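You operate a simulated robot arm through the tools that you are given. There is no shell and no other tool. Be economical: measure what you need, move in short steps, check, and stop when the job is done.

Carry out the task below with a simulated robot arm. There is one attempt and no reset: what you move stays moved.

Task
Take the gauge card and leave it on the top of the small pallet load.

Only the result counts: the job must be done as asked and must still hold three seconds after the hand-in. Knocking over, shifting, dropping, spilling or breaking anything else fails it.

Robot
A 6-joint arm with a two-finger parallel gripper, fixed in place. Base frame: the origin is at the foot of the arm, x ahead of it, y to its left, z up. Units: m, rad, N and s.
With the tool pointing down near the work surface it reaches from about 0.24 to 0.64 m from the base axis. Its first joint turns from -1.152 to 1.152 rad. Payload 2.7 kg.
Tool frame: the origin (TCP) lies between the finger pads and is the grasp point; the fingertips stand 0.023 m ahead of it; z points along the fingers, y is the line along which they close. The gripper opens to 0.094 m. The fingers are 0.038 m wide and 0.01 m thick; the gripper's body (0.054 by 0.096 m) begins 0.039 m behind the TCP.
Orientation is that of the tool frame in the base frame, as a unit quaternion [w, x, y, z]. With the fingers straight down and closing along the base's y, the tool's x points along the base's -x, its y along +y and its z along -z.

Tools
- The arm moves only by the tool step_arm. Its argument "increments" is a list of rows, each a list of 5 numbers: the shift along the tool's x, y, z in m, then the turn about the tool's z in rad, then the gripper command, from -1 (fully open) to 1 (shut), values between in proportion. In form: [[x, y, z, spin, jaw], ...]. A call has 1 to 10 rows; each row is the pose to reach, as a shift and turn from the pose commanded when the call began, along the tool's axes at that moment. Rows are played at 5 a second. More than 0.05 m and 0.15 rad between two rows, or a gripper value outside its range, and nothing of the call is played. A pose out of reach is approached as far as the arm can. The call stops where the force on the tool passes 40 N (or 10 N more than at its start, if that is more) or the arm is blocked; 0.2 s more then pass. Each finger travels about 0.045 m/s and halts on what it meets, pressing with about 28 N; the grip force reading is that of the motor and also rises with nothing between the fingers. The clock runs only during rows and for 0.2 s after the last one: add rows that repeat a pose to give the fingers time. It gives the time, the measured TCP pose, the force on the tool (base axes), the opening and the grip force at its end, in the units of the frame above (readings bear some noise).
- Cameras (640 x 400 px; columns grow to the right, rows downward): "scene" is fixed at [0.0865, -0.4354, 1.4095]; the picture's right is [0.62, -0.78, 0.00], its down [-0.45, -0.36, -0.82] and it looks along [0.64, 0.51, -0.57] (base axes); focal length 348 px, centre (320, 200). "wrist" rides on the gripper at [0.087, 0.016, -0.074] in the tool frame; the picture's right is [-0.18, 0.98, 0.00], its down [-0.58, -0.11, -0.81] and it looks along [-0.79, -0.15, 0.59] (tool axes); focal length 243 px, centre (320, 200). There is no depth. A picture from a camera that has moved, and an enlarged one, comes with that camera's place and axes in the base frame and with its lens. The place of the scene camera against the robot may be out by one fixed shift of up to 0.012 m in any direction.
- capture(camera): a new picture of that camera. It takes no simulated time.
- zoom(camera, box): a new picture of the part [left, top, right, bottom] of that camera's present view, enlarged. It takes no simulated time.
- sign_off(): hands the job in; it is judged then, once.

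Work in short steps. Places have to be worked out from the pictures, the camera data and where the tool is seen: move nearer, look again, correct. Check each grasp and each placing, and mend what went wrong. You have 90 turns and 36 pictures in all, those below and enlarged ones among them. Open the gripper and draw the arm clear of the work before you hand the job in, unless the task says otherwise; then end with one line.

The tools are called after "Request:" by a JSON object that holds its "fn" and its "kwargs". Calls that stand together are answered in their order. step_arm: Moves the arm, as the interface text tells. Its arguments: {"type":"object","properties":{"increments":{"type":"array","items":{"type":"array","items":{"type":"number"}}}},"required":["increments"]} The other tools are called the same way: capture (camera) takes a picture; zoom (camera, box) takes an enlarged picture of a part of a camera's view; sign_off () hands the job in.

At the start:

```text
clock: 0.0
eef_pos: [0.419, 0.1493, 1.1115]
orientation: [-0.001, 0.0, 1.0, 0.0]
wrist_force: [0.1, -0.3, 0.4]
grip_width: 0.094
gripper_force: 0.1
```

scene: 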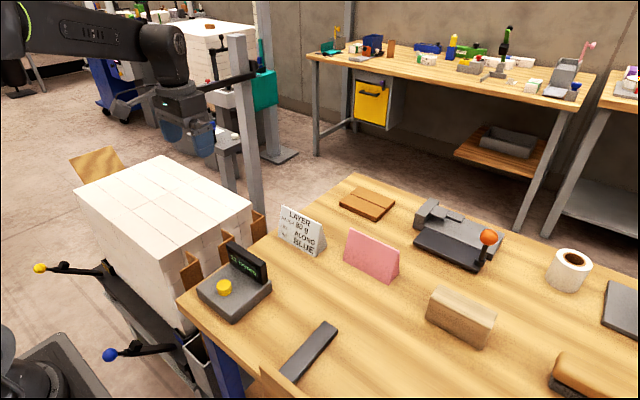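
wrist: 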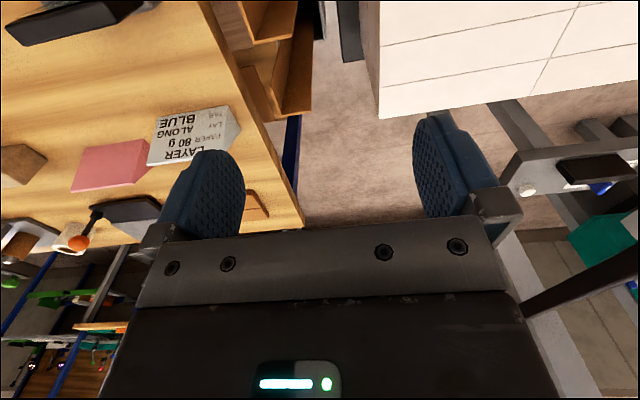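

I'll look closer at the sign, the candidate cards and the pallet loads before moving.

Request:
{"fn": "zoom", "kwargs": {"camera": "scene", "box": [180, 170, 420, 320]}}

Request:
{"fn": "zoom", "kwargs": {"camera": "scene", "box": [60, 130, 300, 280]}}

Request:
{"fn": "zoom", "kwargs": {"camera": "scene", "box": [400, 190, 640, 400]}}

```text
2.67 times, centred on (300, 245) of scene
camera zoom: at [0.0865, -0.4354, 1.4095], right [0.62, -0.78, 0.0], down [-0.45, -0.36, -0.82], along [0.64, 0.51, -0.57], focal length 928 px, centre (373, 80)
```

zoom: 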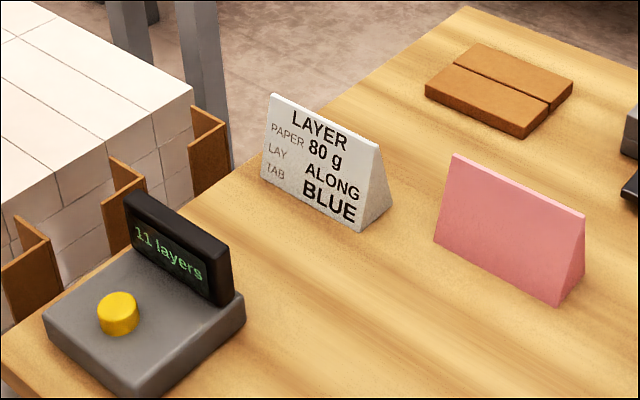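

```text
2.67 times, centred on (180, 205) of scene
camera zoom: at [0.0865, -0.4354, 1.4095], right [0.62, -0.78, 0.0], down [-0.45, -0.36, -0.82], along [0.64, 0.51, -0.57], focal length 928 px, centre (693, 187)
```

zoom: 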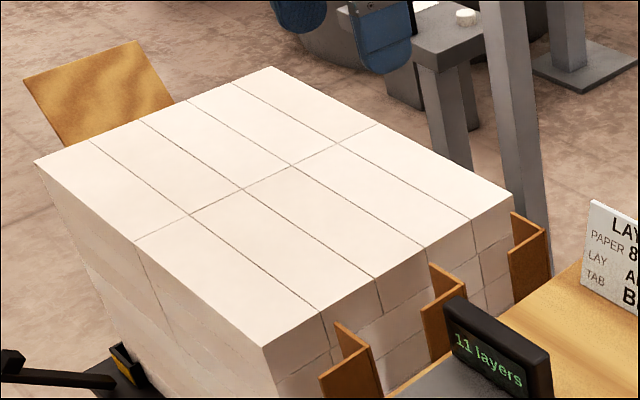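

```text
1.90 times, centred on (520, 295) of scene
camera zoom: at [0.0865, -0.4354, 1.4095], right [0.62, -0.78, 0.0], down [-0.45, -0.36, -0.82], along [0.64, 0.51, -0.57], focal length 662 px, centre (-61, 19)
```

zoom: 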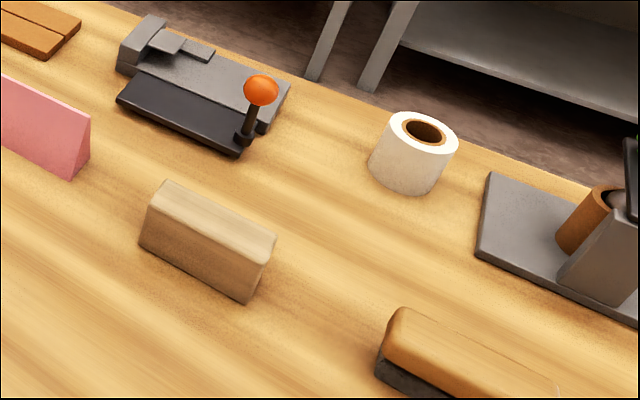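

The sign describes a layer sheet, so I need to identify which item is the gauge card. I'll zoom on the dark strip, and on the other load in the background.

Request:
{"fn": "zoom", "kwargs": {"camera": "scene", "box": [180, 290, 380, 400]}}

Request:
{"fn": "zoom", "kwargs": {"camera": "scene", "box": [80, 0, 300, 140]}}

Request:
{"fn": "zoom", "kwargs": {"camera": "scene", "box": [0, 240, 240, 400]}}

```text
3.20 times, centred on (280, 345) of scene
camera zoom: at [0.0865, -0.4354, 1.4095], right [0.62, -0.78, 0.0], down [-0.45, -0.36, -0.82], along [0.64, 0.51, -0.57], focal length 1113 px, centre (448, -264)
```

zoom: 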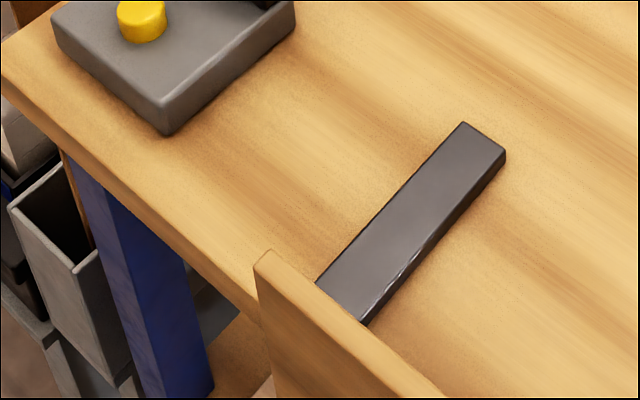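

```text
2.86 times, centred on (190, 70) of scene
camera zoom: at [0.0865, -0.4354, 1.4095], right [0.62, -0.78, 0.0], down [-0.45, -0.36, -0.82], along [0.64, 0.51, -0.57], focal length 994 px, centre (691, 571)
```

zoom: 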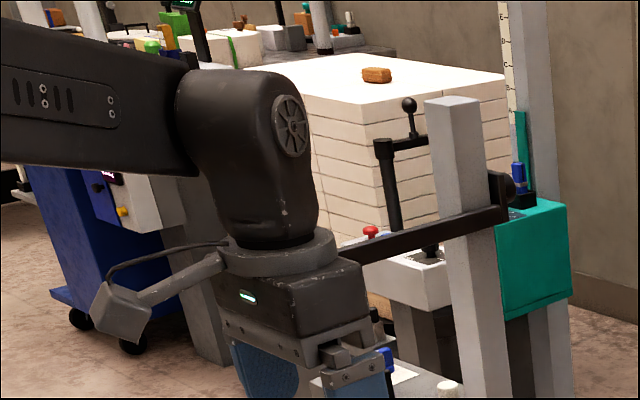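

```text
2.50 times, centred on (120, 320) of scene
camera zoom: at [0.0865, -0.4354, 1.4095], right [0.62, -0.78, 0.0], down [-0.45, -0.36, -0.82], along [0.64, 0.51, -0.57], focal length 870 px, centre (820, -100)
```

zoom: 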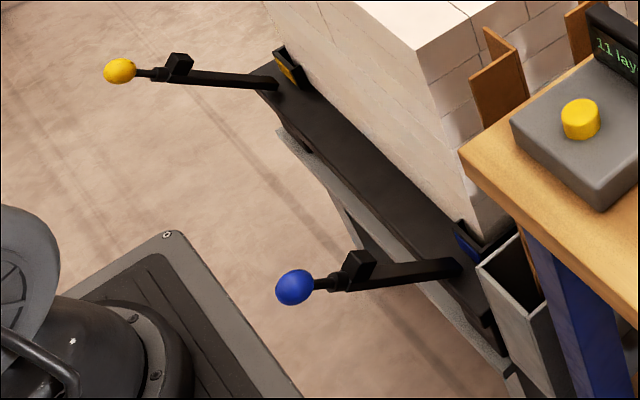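

The stack triangulates to a top at about z 0.835, x 0.31–0.59, y 0.22–0.70. I don't yet know which item is the gauge card, so I'll raise the arm and move to the right to view the table with the wrist camera.

Request:
{"fn": "step_arm", "kwargs": {"increments": [[0, 0, -0.03, 0, -1], [0, -0.04, -0.05, 0, -1], [0.01, -0.08, -0.06, 0, -1], [0.02, -0.12, -0.06, 0, -1], [0.03, -0.16, -0.06, 0, -1], [0.04, -0.2, -0.06, 0, -1], [0.05, -0.24, -0.06, 0, -1], [0.06, -0.28, -0.06, 0, -1], [0.06, -0.32, -0.06, 0, -1], [0.06, -0.32, -0.06, 0, -1]]}}

Request:
{"fn": "capture", "kwargs": {"camera": "wrist"}}

Request:
{"fn": "capture", "kwargs": {"camera": "scene"}}

```text
clock: 2.2
eef_pos: [0.3584, -0.1708, 1.1703]
orientation: [0.001, 0.0, 1.0, 0.001]
wrist_force: [0.3, -0.3, -0.2]
grip_width: 0.094
gripper_force: 0.1
```

```text
27 pictures are left
camera wrist: at [0.2711, -0.1549, 1.2462], right [0.18, 0.98, 0.0], down [0.58, -0.11, 0.81], along [0.79, -0.15, -0.59], focal length 243 px, centre (320, 200)
```

wrist: 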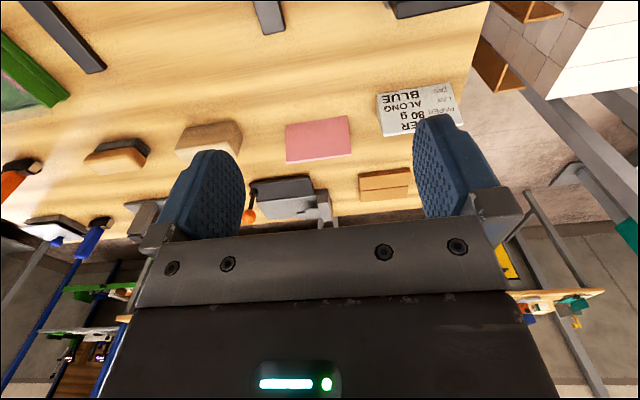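

```text
26 pictures are left
```

scene: 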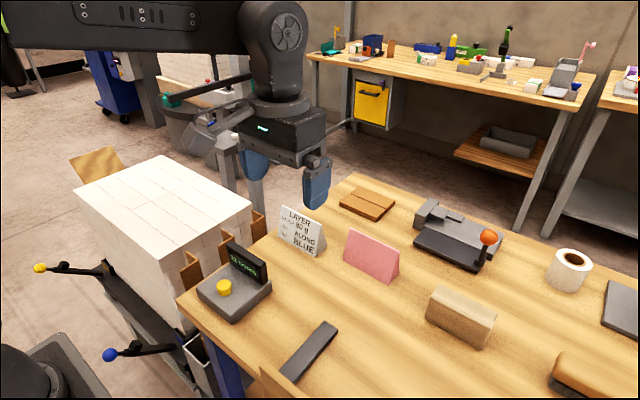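

There's a green mat with something on it toward −y. I'll turn the camera that way.

Request:
{"fn": "step_arm", "kwargs": {"increments": [[0, 0, 0, 0.14, -1], [0, 0, 0, 0.28, -1], [0, 0, 0, 0.42, -1], [0, 0, 0, 0.56, -1], [0, 0, 0, 0.7, -1], [0, 0, 0, 0.84, -1], [0, 0, 0, 0.98, -1], [0, 0, 0, 1.12, -1], [0, 0, 0, 1.12, -1]]}}

Request:
{"fn": "capture", "kwargs": {"camera": "wrist"}}

```text
clock: 4.2
eef_pos: [0.3582, -0.1705, 1.1706]
orientation: [0.0, 0.532, 0.847, 0.0]
wrist_force: [0.2, -0.3, 0.3]
grip_width: 0.094
gripper_force: 0.2
```

```text
25 pictures are left
camera wrist: at [0.3343, -0.0851, 1.2455], right [0.97, 0.26, 0.0], down [0.15, -0.57, 0.81], along [0.21, -0.78, -0.59], focal length 243 px, centre (320, 200)
```

wrist: 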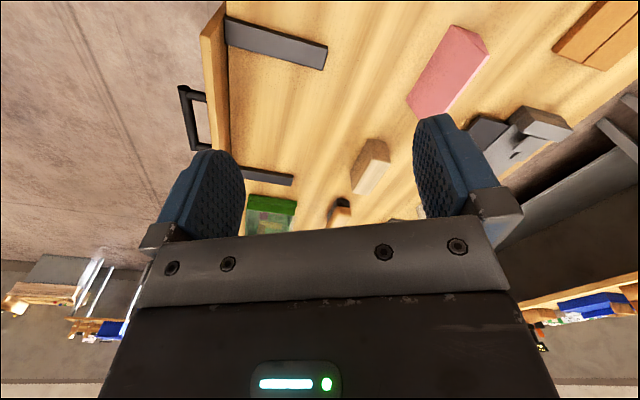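

I'll enlarge the green object.

Request:
{"fn": "zoom", "kwargs": {"camera": "wrist", "box": [220, 150, 420, 250]}}

```text
3.20 times, centred on (320, 200) of wrist
camera zoom: at [0.3343, -0.0851, 1.2455], right [0.97, 0.26, 0.0], down [0.15, -0.57, 0.81], along [0.21, -0.78, -0.59], focal length 776 px, centre (320, 200)
```

zoom: 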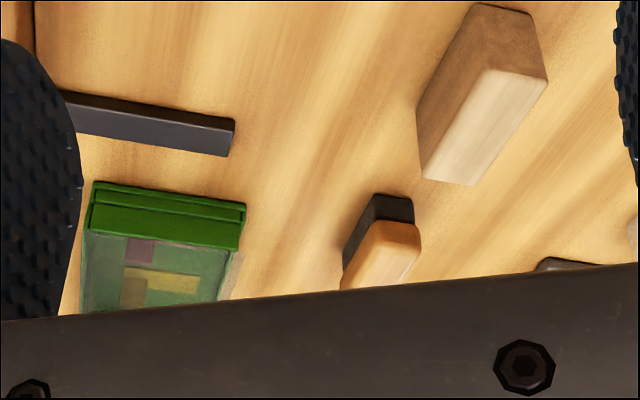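

The green case has a clear lid with things under it. I'll move about 0.2 m toward −y to look over and past it.

Request:
{"fn": "step_arm", "kwargs": {"increments": [[-0.036, -0.0174, 0, 0, -1], [-0.072, -0.035, 0, 0, -1], [-0.108, -0.052, 0, 0, -1], [-0.144, -0.07, 0, 0, -1], [-0.18, -0.087, 0, 0, -1], [-0.216, -0.105, 0, 0, -1], [-0.216, -0.105, 0, 0, -1]]}}

Request:
{"fn": "capture", "kwargs": {"camera": "wrist"}}

```text
clock: 5.8
eef_pos: [0.3572, -0.4114, 1.17]
orientation: [0.0, 0.532, 0.847, 0.0]
wrist_force: [0.6, 0.5, -0.7]
grip_width: 0.0939
gripper_force: 0.1
```

```text
23 pictures are left
camera wrist: at [0.3342, -0.3263, 1.2454], right [0.96, 0.26, 0.0], down [0.16, -0.57, 0.81], along [0.21, -0.78, -0.59], focal length 243 px, centre (320, 200)
```

wrist: 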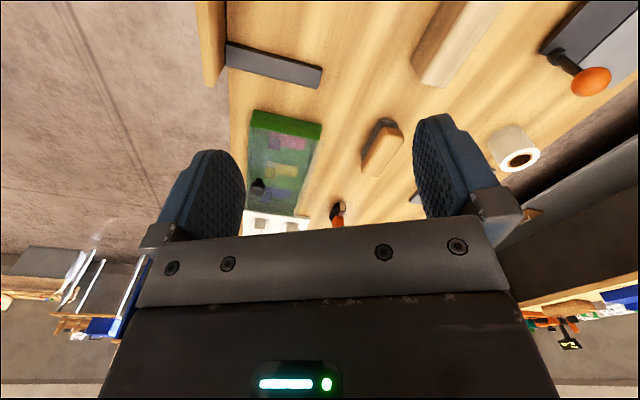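

Request:
{"fn": "zoom", "kwargs": {"camera": "wrist", "box": [220, 90, 420, 240]}}

```text
2.67 times, centred on (320, 165) of wrist
camera zoom: at [0.3342, -0.3263, 1.2454], right [0.96, 0.26, 0.0], down [0.16, -0.57, 0.81], along [0.21, -0.78, -0.59], focal length 647 px, centre (320, 293)
```

zoom: 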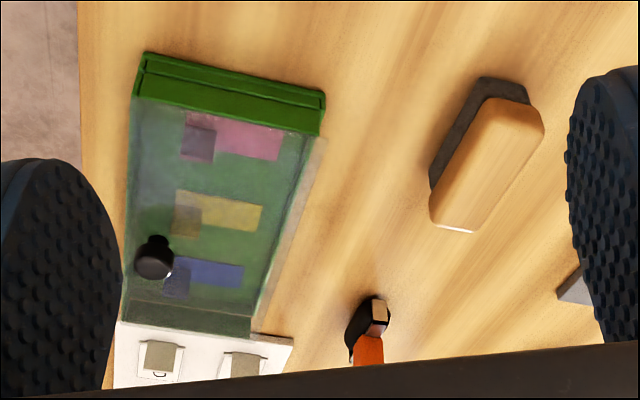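

The case holds pink, yellow and blue tabs under a sliding lid; there's a white panel beyond it. I'll go a bit farther to see that panel.

Request:
{"fn": "step_arm", "kwargs": {"increments": [[-0.04, 0, 0, 0, -1], [-0.08, 0.0, 0, 0, -1], [-0.12, 0.0, 0, 0, -1], [-0.12, 0.0, 0, 0, -1]]}}

Request:
{"fn": "zoom", "kwargs": {"camera": "wrist", "box": [180, 30, 500, 230]}}

```text
clock: 6.8
eef_pos: [0.3671, -0.4562, 1.1478]
orientation: [0.0, 0.531, 0.847, 0.0]
wrist_force: [-1.1, 0.3, 0.1]
grip_width: 0.0939
gripper_force: 0.1
out of reach, approached as far as the arm can: row 1, 2, 3, 4
```

```text
2.00 times, centred on (340, 130) of wrist
camera zoom: at [0.342, -0.3712, 1.222], right [0.96, 0.26, 0.0], down [0.16, -0.57, 0.81], along [0.21, -0.78, -0.59], focal length 485 px, centre (280, 340)
```

zoom: 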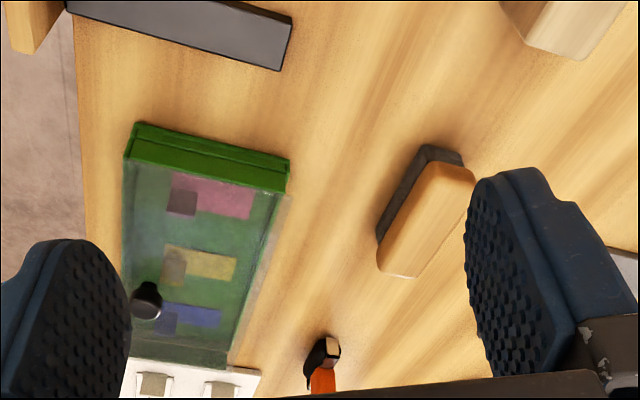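

Nothing card-like within reach there. I'll retreat, then view the backs of the two tent cards from the far side.

Request:
{"fn": "step_arm", "kwargs": {"increments": [[0.04, 0, 0, 0, -1], [0.08, 0.0, 0, 0, -1], [0.12, 0.0, 0, 0, -1], [0.16, 0.02, 0, 0.14, -1], [0.2, 0.04, 0, 0.28, -1], [0.24, 0.06, 0, 0.42, -1], [0.24, 0.08, 0, 0.56, -1], [0.24, 0.08, 0, 0.7, -1], [0.24, 0.08, 0, 0.84, -1], [0.24, 0.08, 0, 0.84, -1]]}}

```text
clock: 9.0
eef_pos: [0.3335, -0.2053, 1.1462]
orientation: [-0.001, 0.831, 0.556, 0.0]
wrist_force: [-0.7, 0.8, 0.2]
grip_width: 0.0941
gripper_force: 0.1
```

Request:
{"fn": "step_arm", "kwargs": {"increments": [[0.02, 0.025, 0.0, 0.14, -1], [0.04, 0.05, 0.0, 0.28, -1], [0.06, 0.075, 0.02, 0.42, -1], [0.08, 0.1, 0.03, 0.56, -1], [0.1, 0.125, 0.05, 0.7, -1], [0.12, 0.15, 0.06, 0.84, -1], [0.142, 0.176, 0.08, 0.98, -1], [0.142, 0.176, 0.08, 1.1, -1], [0.142, 0.176, 0.08, 1.1, -1]]}}

Request:
{"fn": "capture", "kwargs": {"camera": "wrist"}}

```text
clock: 11.0
eef_pos: [0.5506, -0.1407, 1.0666]
orientation: [-0.001, 0.999, 0.04, 0.0]
wrist_force: [0.6, 0.0, -0.2]
grip_width: 0.0937
gripper_force: 0.0
```

```text
20 pictures are left
camera wrist: at [0.637, -0.1498, 1.1409], right [-0.11, -0.99, 0.0], down [-0.59, 0.06, 0.81], along [-0.8, 0.09, -0.59], focal length 243 px, centre (320, 200)
```

wrist: 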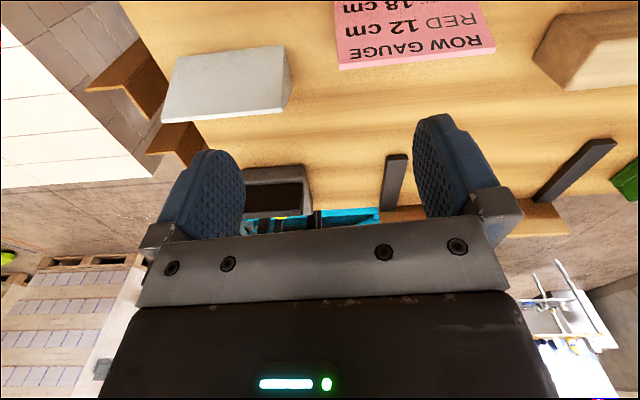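

The pink card reads "ROW GAUGE", so it is the gauge card. Its ridge runs along y from about −0.15 to −0.257 at x≈0.551, with the top near z 0.96. I'll turn so the fingers close along x and view its profile from the +y side.

Request:
{"fn": "step_arm", "kwargs": {"increments": [[0.0, -0.02, 0, -0.149, -1], [0, -0.04, 0, -0.298, -1], [0.01, -0.06, 0, -0.447, -1], [0.013, -0.08, 0, -0.596, -1], [0.013, -0.1, 0, -0.745, -1], [0.013, -0.12, 0, -0.894, -1], [0.013, -0.14, 0, -1.043, -1], [0.013, -0.16, 0, -1.192, -1], [0.013, -0.16, 0, -1.341, -1], [0.013, -0.16, 0, -1.49, -1]]}}

Request:
{"fn": "capture", "kwargs": {"camera": "wrist"}}

```text
clock: 13.2
eef_pos: [0.5502, 0.0189, 1.0671]
orientation: [0.0, 0.706, 0.708, 0.0]
wrist_force: [0.0, -0.8, -0.2]
grip_width: 0.0941
gripper_force: 0.1
```

```text
19 pictures are left
camera wrist: at [0.5648, 0.1069, 1.1414], right [0.98, -0.18, 0.0], down [-0.11, -0.58, 0.81], along [-0.14, -0.79, -0.59], focal length 243 px, centre (320, 200)
```

wrist: 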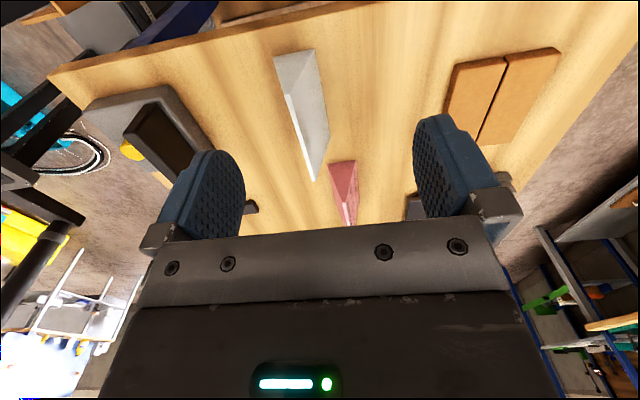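

Request:
{"fn": "zoom", "kwargs": {"camera": "wrist", "box": [260, 40, 420, 240]}}

```text
2.00 times, centred on (340, 140) of wrist
camera zoom: at [0.5648, 0.1069, 1.1414], right [0.98, -0.18, 0.0], down [-0.11, -0.58, 0.81], along [-0.14, -0.79, -0.59], focal length 485 px, centre (280, 320)
```

zoom: 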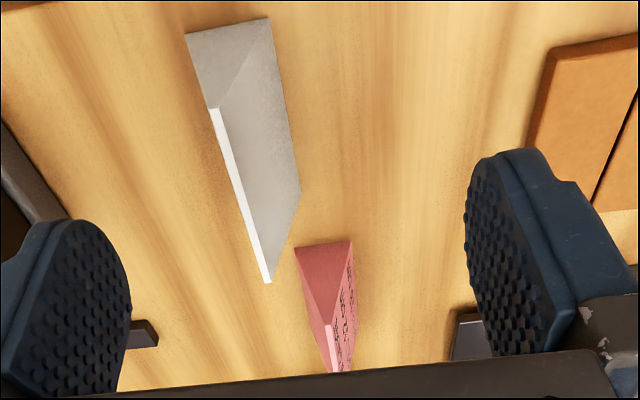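

The gauge card is a symmetric wedge: base about 0.04 wide, x 0.531–0.572, ridge at x≈0.55, height about 0.075. I'll move above it at the same height, centred on (0.551, −0.205).

Request:
{"fn": "step_arm", "kwargs": {"increments": [[-0.045, 0.0, 0, 0, -1], [-0.09, 0, 0, 0, -1], [-0.135, 0.0, 0, 0, -1], [-0.18, 0, 0, 0, -1], [-0.224, 0.001, 0, 0, -1], [-0.224, 0.001, 0.04, 0, -1], [-0.224, 0.001, 0.05, 0, -1], [-0.224, 0.001, 0.05, 0, -1]]}}

Request:
{"fn": "capture", "kwargs": {"camera": "wrist"}}

Request:
{"fn": "capture", "kwargs": {"camera": "scene"}}

```text
clock: 15.0
eef_pos: [0.5504, -0.2042, 1.0184]
orientation: [0.001, 0.706, 0.708, 0.0]
wrist_force: [0.0, 0.0, -0.6]
grip_width: 0.094
gripper_force: 0.2
```

```text
17 pictures are left
camera wrist: at [0.5663, -0.117, 1.091], right [0.98, -0.18, 0.0], down [-0.11, -0.58, 0.81], along [-0.15, -0.79, -0.59], focal length 243 px, centre (320, 200)
```

wrist: 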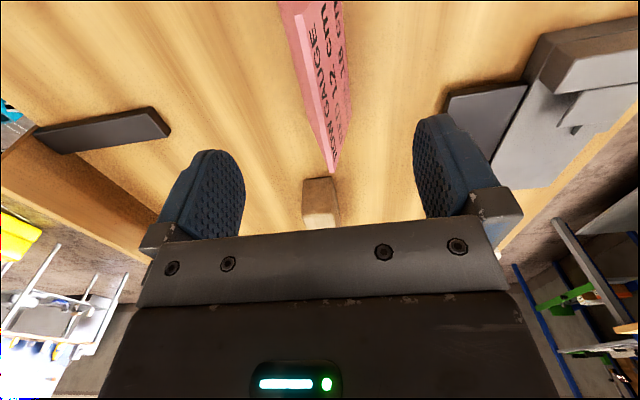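

```text
16 pictures are left
```

scene: 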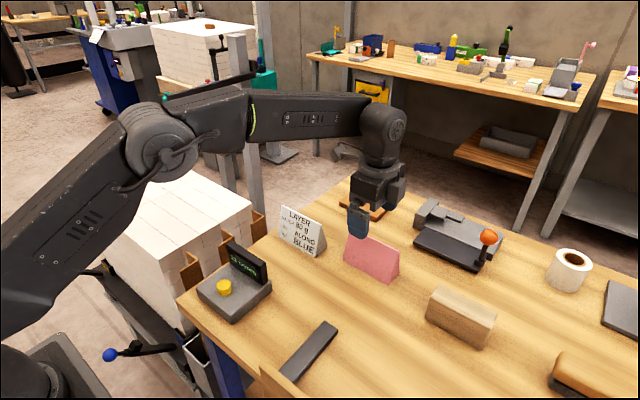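

The ridge's far end is at (0.549, −0.263), so the card is centred under the hand. I'll descend to TCP z≈0.926 with the fingers straddling it.

Request:
{"fn": "step_arm", "kwargs": {"increments": [[-0.002, 0, 0.03, 0, -1], [-0.002, 0, 0.055, 0, -1], [-0.002, 0, 0.075, 0, -1], [-0.002, 0, 0.092, 0, -1], [-0.002, 0, 0.092, 0, -1]]}}

Request:
{"fn": "capture", "kwargs": {"camera": "scene"}}

```text
clock: 16.2
eef_pos: [0.551, -0.2077, 0.9255]
orientation: [0.001, 0.707, 0.707, 0.0]
wrist_force: [0.6, 0.4, 0.3]
grip_width: 0.0941
gripper_force: 0.1
```

```text
15 pictures are left
```

scene: 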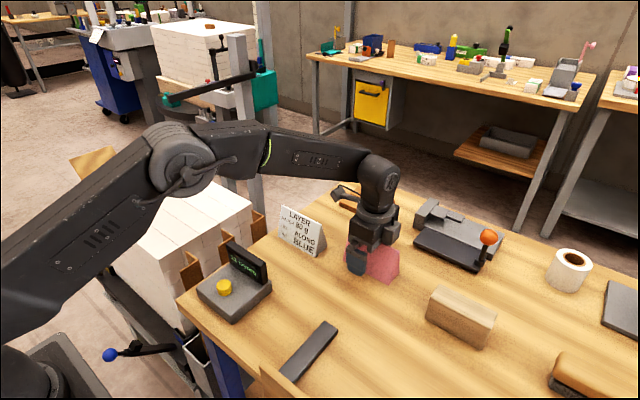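

No contact, and it is well placed. Closing the gripper.

Request:
{"fn": "step_arm", "kwargs": {"increments": [[0, 0, 0, 0, 1], [0, 0, 0, 0, 1], [0, 0, 0, 0, 1], [0, 0, 0, 0, 1], [0, 0, 0, 0, 1], [0, 0, 0, 0, 1], [0, 0, 0, 0, 1]]}}

```text
clock: 17.8
eef_pos: [0.55, -0.2062, 0.9241]
orientation: [0.0, 0.707, 0.707, 0.0]
wrist_force: [0.1, -0.4, 0.7]
grip_width: 0.0299
gripper_force: 28.3
```

Gripped at 0.030 width, as expected. I'll lift it a little and check.

Request:
{"fn": "step_arm", "kwargs": {"increments": [[0, 0, -0.01, 0, 1], [0, 0, -0.025, 0, 1], [0, 0, -0.045, 0, 1], [0, 0, -0.045, 0, 1]]}}

Request:
{"fn": "zoom", "kwargs": {"camera": "scene", "box": [260, 140, 500, 290]}}

```text
clock: 18.8
eef_pos: [0.5504, -0.2068, 0.9708]
orientation: [0.0, 0.707, 0.707, 0.0]
wrist_force: [0.8, 0.5, 0.6]
grip_width: 0.0302
gripper_force: 28.0
```

```text
2.67 times, centred on (380, 215) of scene
camera zoom: at [0.0865, -0.4354, 1.4095], right [0.62, -0.78, 0.0], down [-0.45, -0.36, -0.82], along [0.64, 0.51, -0.57], focal length 928 px, centre (160, 160)
```

zoom: 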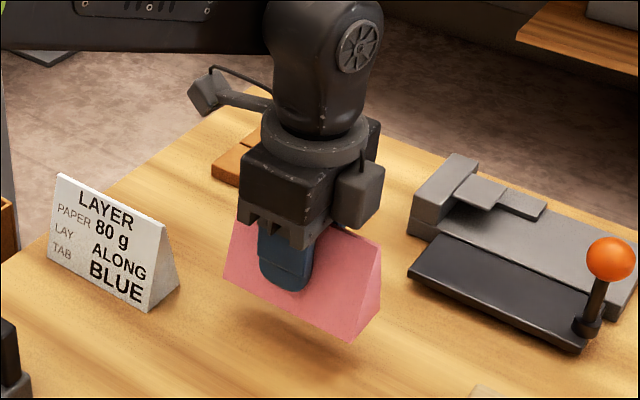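

The card is held level and clear of everything. I'll raise it and carry it toward the stack.

Request:
{"fn": "step_arm", "kwargs": {"increments": [[0, 0, -0.045, 0, 1], [0, 0, -0.09, 0, 1], [0, 0, -0.12, 0, 1], [0.04, -0.01, -0.12, 0, 1], [0.08, -0.02, -0.12, 0, 1], [0.12, -0.03, -0.12, 0, 1], [0.16, -0.04, -0.12, 0, 1], [0.2, -0.05, -0.12, 0, 1], [0.24, -0.06, -0.12, 0, 1], [0.28, -0.07, -0.12, 0, 1]]}}

Request:
{"fn": "step_arm", "kwargs": {"increments": [[0.04, -0.01, 0, 0, 1], [0.08, -0.02, 0, 0, 1], [0.12, -0.03, 0, 0, 1], [0.16, -0.04, 0, 0, 1], [0.2, -0.05, 0, 0, 1], [0.24, -0.06, 0, 0, 1], [0.277, -0.06, 0, 0, 1], [0.277, -0.06, 0, 0, 1]]}}

Request:
{"fn": "capture", "kwargs": {"camera": "wrist"}}

Request:
{"fn": "capture", "kwargs": {"camera": "scene"}}

```text
clock: 21.0
eef_pos: [0.4801, 0.0746, 1.0906]
orientation: [0.0, 0.707, 0.707, 0.001]
wrist_force: [-0.6, 0.1, 1.0]
grip_width: 0.0299
gripper_force: 28.5
```

```text
clock: 22.8
eef_pos: [0.4204, 0.3517, 1.0916]
orientation: [0.0, 0.707, 0.707, 0.0]
wrist_force: [-0.3, -0.1, 0.1]
grip_width: 0.03
gripper_force: 28.3
```

```text
13 pictures are left
camera wrist: at [0.4355, 0.4377, 1.1646], right [0.98, -0.18, 0.0], down [-0.11, -0.58, 0.81], along [-0.15, -0.79, -0.59], focal length 243 px, centre (320, 200)
```

wrist: 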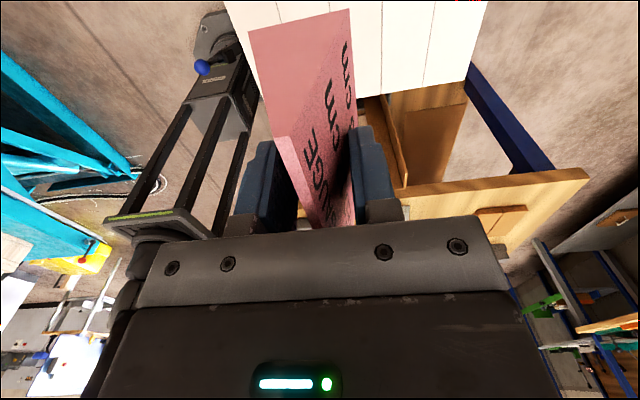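

```text
12 pictures are left
```

scene: 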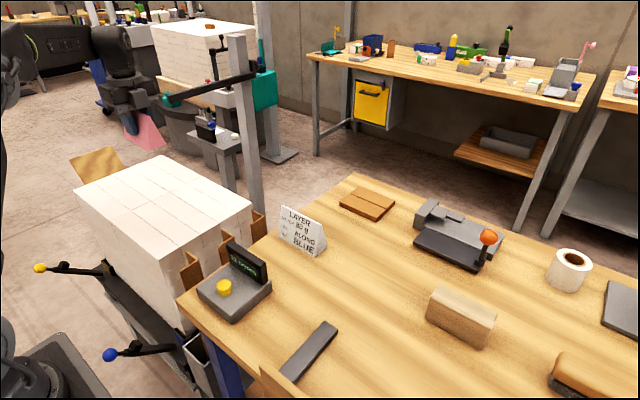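

The card is over the stack. I'll go a little further in (y≈0.40) and lower partway, then look again to settle the top's height.

Request:
{"fn": "step_arm", "kwargs": {"increments": [[0.03, -0.01, 0, 0, 1], [0.048, -0.02, 0.03, 0, 1], [0.048, -0.02, 0.07, 0, 1], [0.048, -0.02, 0.11, 0, 1], [0.048, -0.02, 0.14, 0, 1], [0.048, -0.02, 0.14, 0, 1]]}}

Request:
{"fn": "capture", "kwargs": {"camera": "scene"}}

Request:
{"fn": "capture", "kwargs": {"camera": "wrist"}}

```text
clock: 24.2
eef_pos: [0.4006, 0.3992, 0.9497]
orientation: [0.001, 0.707, 0.707, 0.001]
wrist_force: [0.0, 0.2, 0.8]
grip_width: 0.0299
gripper_force: 28.0
```

```text
11 pictures are left
```

scene: 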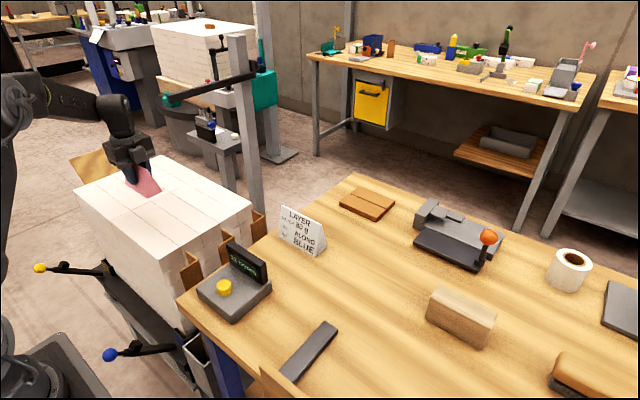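

```text
10 pictures are left
camera wrist: at [0.4148, 0.4855, 1.0237], right [0.98, -0.18, 0.0], down [-0.11, -0.58, 0.81], along [-0.15, -0.79, -0.59], focal length 243 px, centre (320, 200)
```

wrist: 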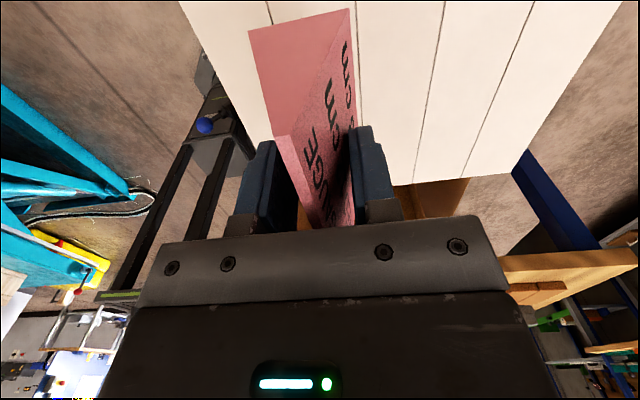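

The stack top is at about z 0.84 and the card base at about 0.905. I'll shift slightly to a more central spot and descend to just above the surface.

Request:
{"fn": "step_arm", "kwargs": {"increments": [[0, 0.025, 0, 0, 1], [0, 0.025, 0.025, 0, 1], [0, 0.025, 0.04, 0, 1], [0, 0.025, 0.05, 0, 1], [0, 0.025, 0.05, 0, 1]]}}

Request:
{"fn": "zoom", "kwargs": {"camera": "scene", "box": [60, 130, 220, 230]}}

```text
clock: 25.4
eef_pos: [0.4249, 0.3986, 0.899]
orientation: [0.001, 0.707, 0.707, 0.0]
wrist_force: [0.6, 0.1, 0.2]
grip_width: 0.03
gripper_force: 27.9
```

```text
4.00 times, centred on (140, 180) of scene
camera zoom: at [0.0865, -0.4354, 1.4095], right [0.62, -0.78, 0.0], down [-0.45, -0.36, -0.82], along [0.64, 0.51, -0.57], focal length 1391 px, centre (1040, 280)
```

zoom: 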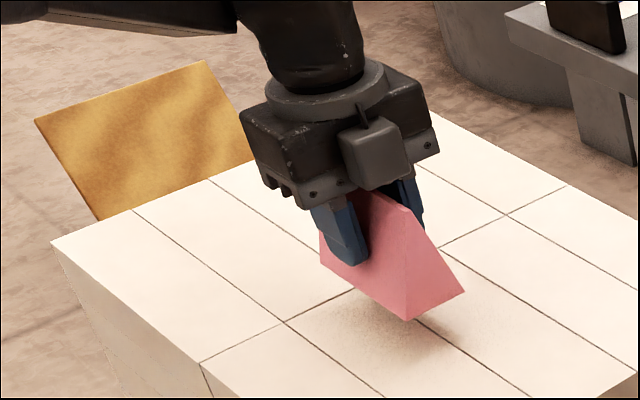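

Still roughly 1–2 cm above. I'll go down in 2 mm steps, watching the force.

Request:
{"fn": "step_arm", "kwargs": {"increments": [[0, 0, 0.002, 0, 1], [0, 0, 0.004, 0, 1], [0, 0, 0.006, 0, 1], [0, 0, 0.008, 0, 1], [0, 0, 0.01, 0, 1]]}}

Request:
{"fn": "zoom", "kwargs": {"camera": "scene", "box": [60, 130, 220, 230]}}

```text
clock: 26.6
eef_pos: [0.4264, 0.3982, 0.8892]
orientation: [0.001, 0.707, 0.707, 0.0]
wrist_force: [0.5, -0.3, 0.4]
grip_width: 0.0295
gripper_force: 27.5
```

```text
4.00 times, centred on (140, 180) of scene
camera zoom: at [0.0865, -0.4354, 1.4095], right [0.62, -0.78, 0.0], down [-0.45, -0.36, -0.82], along [0.64, 0.51, -0.57], focal length 1391 px, centre (1040, 280)
```

zoom: 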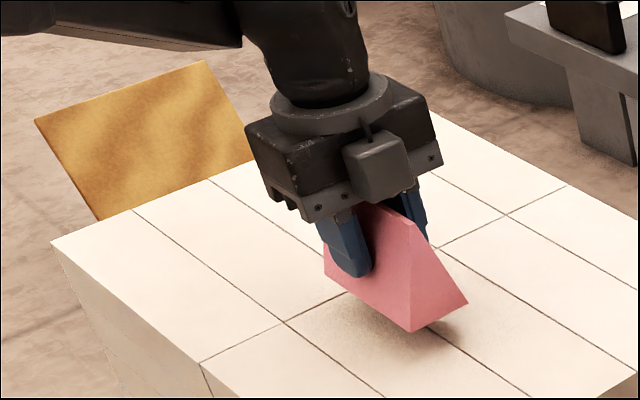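

Closer, with no contact force yet. I'll continue down in 1 mm steps.

Request:
{"fn": "step_arm", "kwargs": {"increments": [[0, 0, 0.001, 0, 1], [0, 0, 0.002, 0, 1], [0, 0, 0.003, 0, 1], [0, 0, 0.004, 0, 1]]}}

```text
clock: 27.6
eef_pos: [0.4258, 0.398, 0.8858]
orientation: [0.0, 0.707, 0.707, -0.001]
wrist_force: [-0.1, -0.7, 0.0]
grip_width: 0.0297
gripper_force: 27.8
```

Request:
{"fn": "step_arm", "kwargs": {"increments": [[0, 0, 0.001, 0, 1], [0, 0, 0.002, 0, 1], [0, 0, 0.003, 0, 1], [0, 0, 0.003, 0, 1]]}}

Request:
{"fn": "zoom", "kwargs": {"camera": "scene", "box": [60, 130, 220, 230]}}

```text
clock: 28.6
eef_pos: [0.4257, 0.398, 0.8826]
orientation: [-0.001, 0.707, 0.707, 0.0]
wrist_force: [-0.2, -0.6, 0.4]
grip_width: 0.0295
gripper_force: 28.2
```

```text
4.00 times, centred on (140, 180) of scene
camera zoom: at [0.0865, -0.4354, 1.4095], right [0.62, -0.78, 0.0], down [-0.45, -0.36, -0.82], along [0.64, 0.51, -0.57], focal length 1391 px, centre (1040, 280)
```

zoom: 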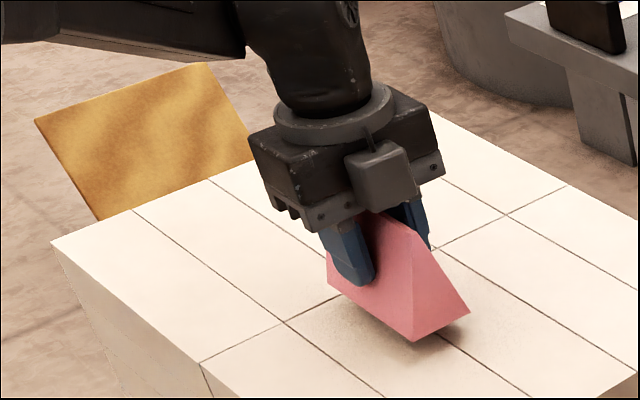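

A small gap remains and there's no contact yet. I'll continue down, 1 mm at a time.

Request:
{"fn": "step_arm", "kwargs": {"increments": [[0, 0, 0.001, 0, 1], [0, 0, 0.002, 0, 1], [0, 0, 0.003, 0, 1], [0, 0, 0.003, 0, 1]]}}

```text
clock: 29.6
eef_pos: [0.4259, 0.398, 0.8794]
orientation: [0.0, 0.708, 0.707, 0.0]
wrist_force: [0.7, -0.4, -0.3]
grip_width: 0.0296
gripper_force: 28.3
```

Request:
{"fn": "step_arm", "kwargs": {"increments": [[0, 0, 0.001, 0, 1], [0, 0, 0.002, 0, 1], [0, 0, 0.003, 0, 1], [0, 0, 0.003, 0, 1]]}}

Request:
{"fn": "zoom", "kwargs": {"camera": "scene", "box": [60, 130, 220, 230]}}

```text
clock: 30.6
eef_pos: [0.425, 0.3997, 0.876]
orientation: [0.0, 0.707, 0.708, 0.0]
wrist_force: [-0.4, -1.0, -1.2]
grip_width: 0.0293
gripper_force: 27.5
```

```text
4.00 times, centred on (140, 180) of scene
camera zoom: at [0.0865, -0.4354, 1.4095], right [0.62, -0.78, 0.0], down [-0.45, -0.36, -0.82], along [0.64, 0.51, -0.57], focal length 1391 px, centre (1040, 280)
```

zoom: 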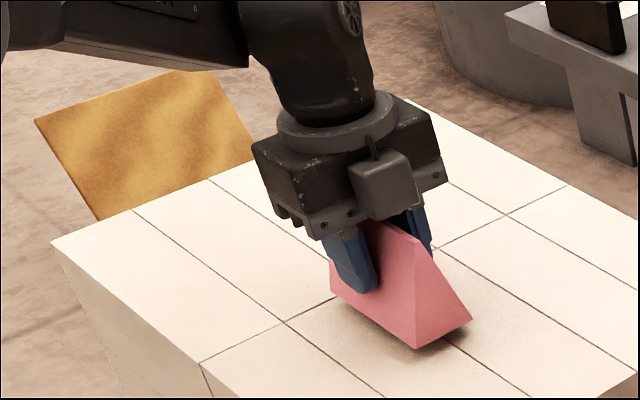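

Nearly touching. I'll take a few more 1 mm steps.

Request:
{"fn": "step_arm", "kwargs": {"increments": [[0, 0, 0.001, 0, 1], [0, 0, 0.002, 0, 1], [0, 0, 0.002, 0, 1]]}}

```text
clock: 31.4
eef_pos: [0.426, 0.3984, 0.8752]
orientation: [0.001, 0.707, 0.707, 0.0]
wrist_force: [-0.2, -0.8, -0.4]
grip_width: 0.0289
gripper_force: 27.6
```

Request:
{"fn": "step_arm", "kwargs": {"increments": [[0, 0, 0.001, 0, 1], [0, 0, 0.002, 0, 1], [0, 0, 0.002, 0, 1]]}}

```text
clock: 32.2
eef_pos: [0.4257, 0.3989, 0.8717]
orientation: [0.0, 0.706, 0.708, 0.0]
wrist_force: [-0.3, -0.7, -0.4]
grip_width: 0.0294
gripper_force: 27.9
```

Request:
{"fn": "step_arm", "kwargs": {"increments": [[0, 0, 0.001, 0, 1], [0, 0, 0.002, 0, 1], [0, 0, 0.002, 0, 1]]}}

Request:
{"fn": "zoom", "kwargs": {"camera": "scene", "box": [120, 170, 200, 220]}}

```text
clock: 33.0
eef_pos: [0.425, 0.3991, 0.8706]
orientation: [0.0, 0.706, 0.708, 0.0]
wrist_force: [0.6, 0.3, 0.0]
grip_width: 0.0293
gripper_force: 28.2
```

```text
8.00 times, centred on (160, 195) of scene
camera zoom: at [0.0865, -0.4354, 1.4095], right [0.62, -0.78, 0.0], down [-0.45, -0.36, -0.82], along [0.64, 0.51, -0.57], focal length 2783 px, centre (1600, 240)
```

zoom: 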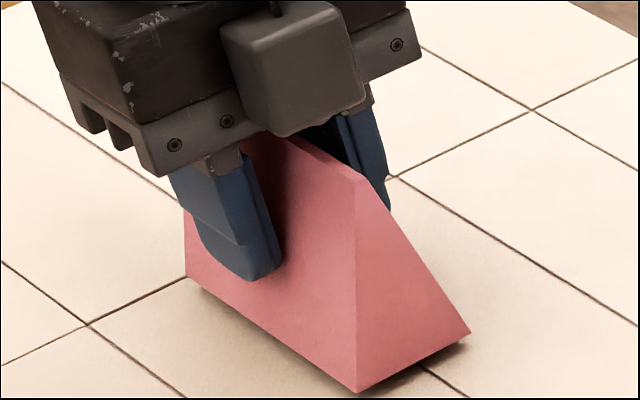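

A thin gap of a couple of millimetres is left. Continuing gently.

Request:
{"fn": "step_arm", "kwargs": {"increments": [[0, 0, 0.001, 0, 1], [0, 0, 0.002, 0, 1], [0, 0, 0.002, 0, 1]]}}

```text
clock: 33.8
eef_pos: [0.4268, 0.3978, 0.8687]
orientation: [0.0, 0.707, 0.708, 0.0]
wrist_force: [-0.1, 0.1, 0.7]
grip_width: 0.0287
gripper_force: 27.6
```

Request:
{"fn": "step_arm", "kwargs": {"increments": [[0, 0, 0.001, 0, 1], [0, 0, 0.002, 0, 1], [0, 0, 0.002, 0, 1]]}}

```text
clock: 34.6
eef_pos: [0.4263, 0.3989, 0.868]
orientation: [0.0, 0.707, 0.708, 0.0]
wrist_force: [0.1, -0.2, 0.2]
grip_width: 0.0292
gripper_force: 28.2
```

Request:
{"fn": "step_arm", "kwargs": {"increments": [[0, 0, 0.001, 0, 1], [0, 0, 0.002, 0, 1], [0, 0, 0.002, 0, 1]]}}

Request:
{"fn": "zoom", "kwargs": {"camera": "scene", "box": [120, 170, 200, 220]}}

```text
clock: 35.4
eef_pos: [0.4261, 0.3995, 0.8641]
orientation: [0.0, 0.706, 0.708, 0.0]
wrist_force: [0.0, 0.2, 0.1]
grip_width: 0.0285
gripper_force: 27.7
```

```text
8.00 times, centred on (160, 195) of scene
camera zoom: at [0.0865, -0.4354, 1.4095], right [0.62, -0.78, 0.0], down [-0.45, -0.36, -0.82], along [0.64, 0.51, -0.57], focal length 2783 px, centre (1600, 240)
```

zoom: 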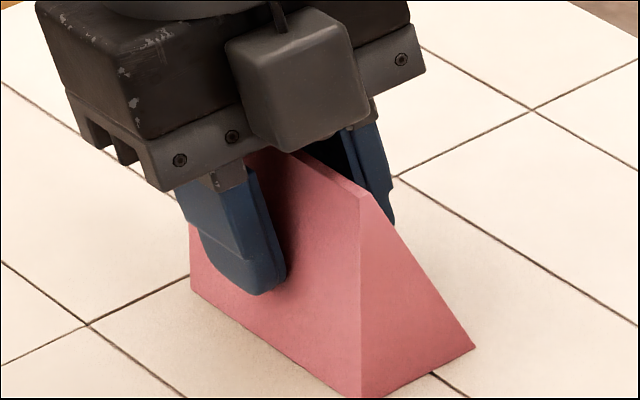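

The shadow gap has nearly closed. I'll go 2 mm more and read the force.

Request:
{"fn": "step_arm", "kwargs": {"increments": [[0, 0, 0.001, 0, 1], [0, 0, 0.002, 0, 1], [0, 0, 0.002, 0, 1]]}}

Request:
{"fn": "zoom", "kwargs": {"camera": "scene", "box": [120, 175, 200, 225]}}

```text
clock: 36.2
eef_pos: [0.4248, 0.3982, 0.8639]
orientation: [0.001, 0.706, 0.708, 0.002]
wrist_force: [-2.0, -1.3, 12.4]
grip_width: 0.0288
gripper_force: 28.4
```

```text
8.00 times, centred on (160, 200) of scene
camera zoom: at [0.0863, -0.4356, 1.4095], right [0.62, -0.78, 0.0], down [-0.45, -0.36, -0.82], along [0.64, 0.51, -0.57], focal length 2783 px, centre (1600, 200)
```

zoom: 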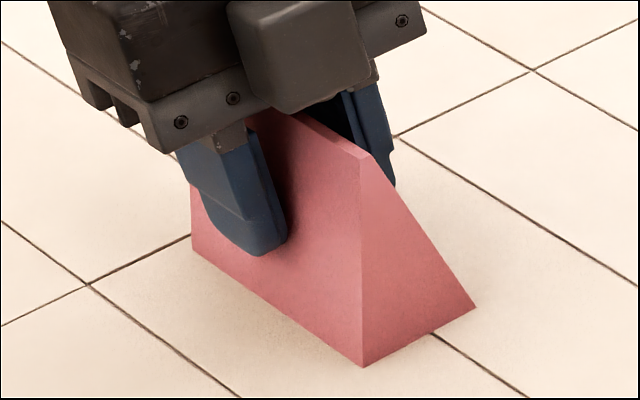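

Contact: 12 N, and the card sits flat on the stack. I'll ease up 1 mm to relieve it, then open gradually.

Request:
{"fn": "step_arm", "kwargs": {"increments": [[0, 0, -0.001, 0, 1], [0, 0, -0.001, 0, 0.2], [0, 0, -0.001, 0, 0.0], [0, 0, -0.001, 0, -0.5], [0, 0, -0.001, 0, -1], [0, 0, -0.001, 0, -1], [0, 0, -0.001, 0, -1], [0, 0, -0.001, 0, -1]]}}

```text
clock: 38.0
eef_pos: [0.4244, 0.399, 0.8633]
orientation: [0.0, 0.707, 0.708, 0.0]
wrist_force: [-0.4, -0.3, 0.0]
grip_width: 0.0941
gripper_force: 0.0
```

Released. I'll draw straight up and then away toward the table side, and check.

Request:
{"fn": "step_arm", "kwargs": {"increments": [[0, 0, -0.03, 0, -1], [0, 0, -0.07, 0, -1], [0, 0, -0.12, 0, -1], [0, 0, -0.17, 0, -1], [0, 0, -0.22, 0, -1], [-0.04, 0, -0.23, 0, -1], [-0.08, 0, -0.23, 0, -1], [-0.12, 0, -0.23, 0, -1], [-0.16, 0, -0.23, 0, -1], [-0.2, 0, -0.23, 0, -1]]}}

Request:
{"fn": "capture", "kwargs": {"camera": "scene"}}

```text
clock: 40.2
eef_pos: [0.4245, 0.1987, 1.0935]
orientation: [0.001, 0.707, 0.708, 0.0]
wrist_force: [-0.1, -0.2, -0.4]
grip_width: 0.0939
gripper_force: 0.2
```

```text
2 pictures are left
```

scene: 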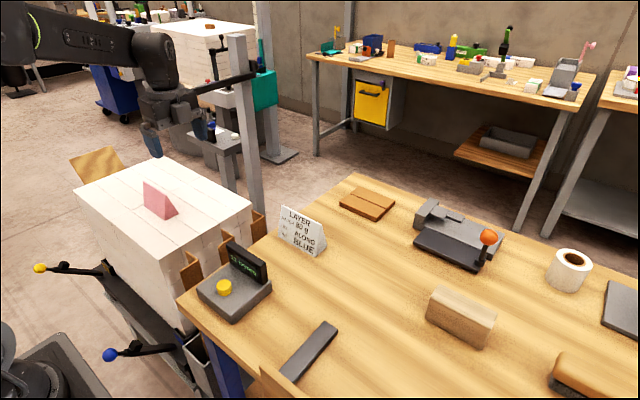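

The card stands upright on top of the stack, the arm is clear, and everything else is where it was. Handing in.

Request:
{"fn": "sign_off", "kwargs": {}}

```text
The job is handed in.
```

The pink "ROW GAUGE" card is standing on top of the small pallet load, the gripper is open and the arm is clear, and nothing else looked moved in the last picture.
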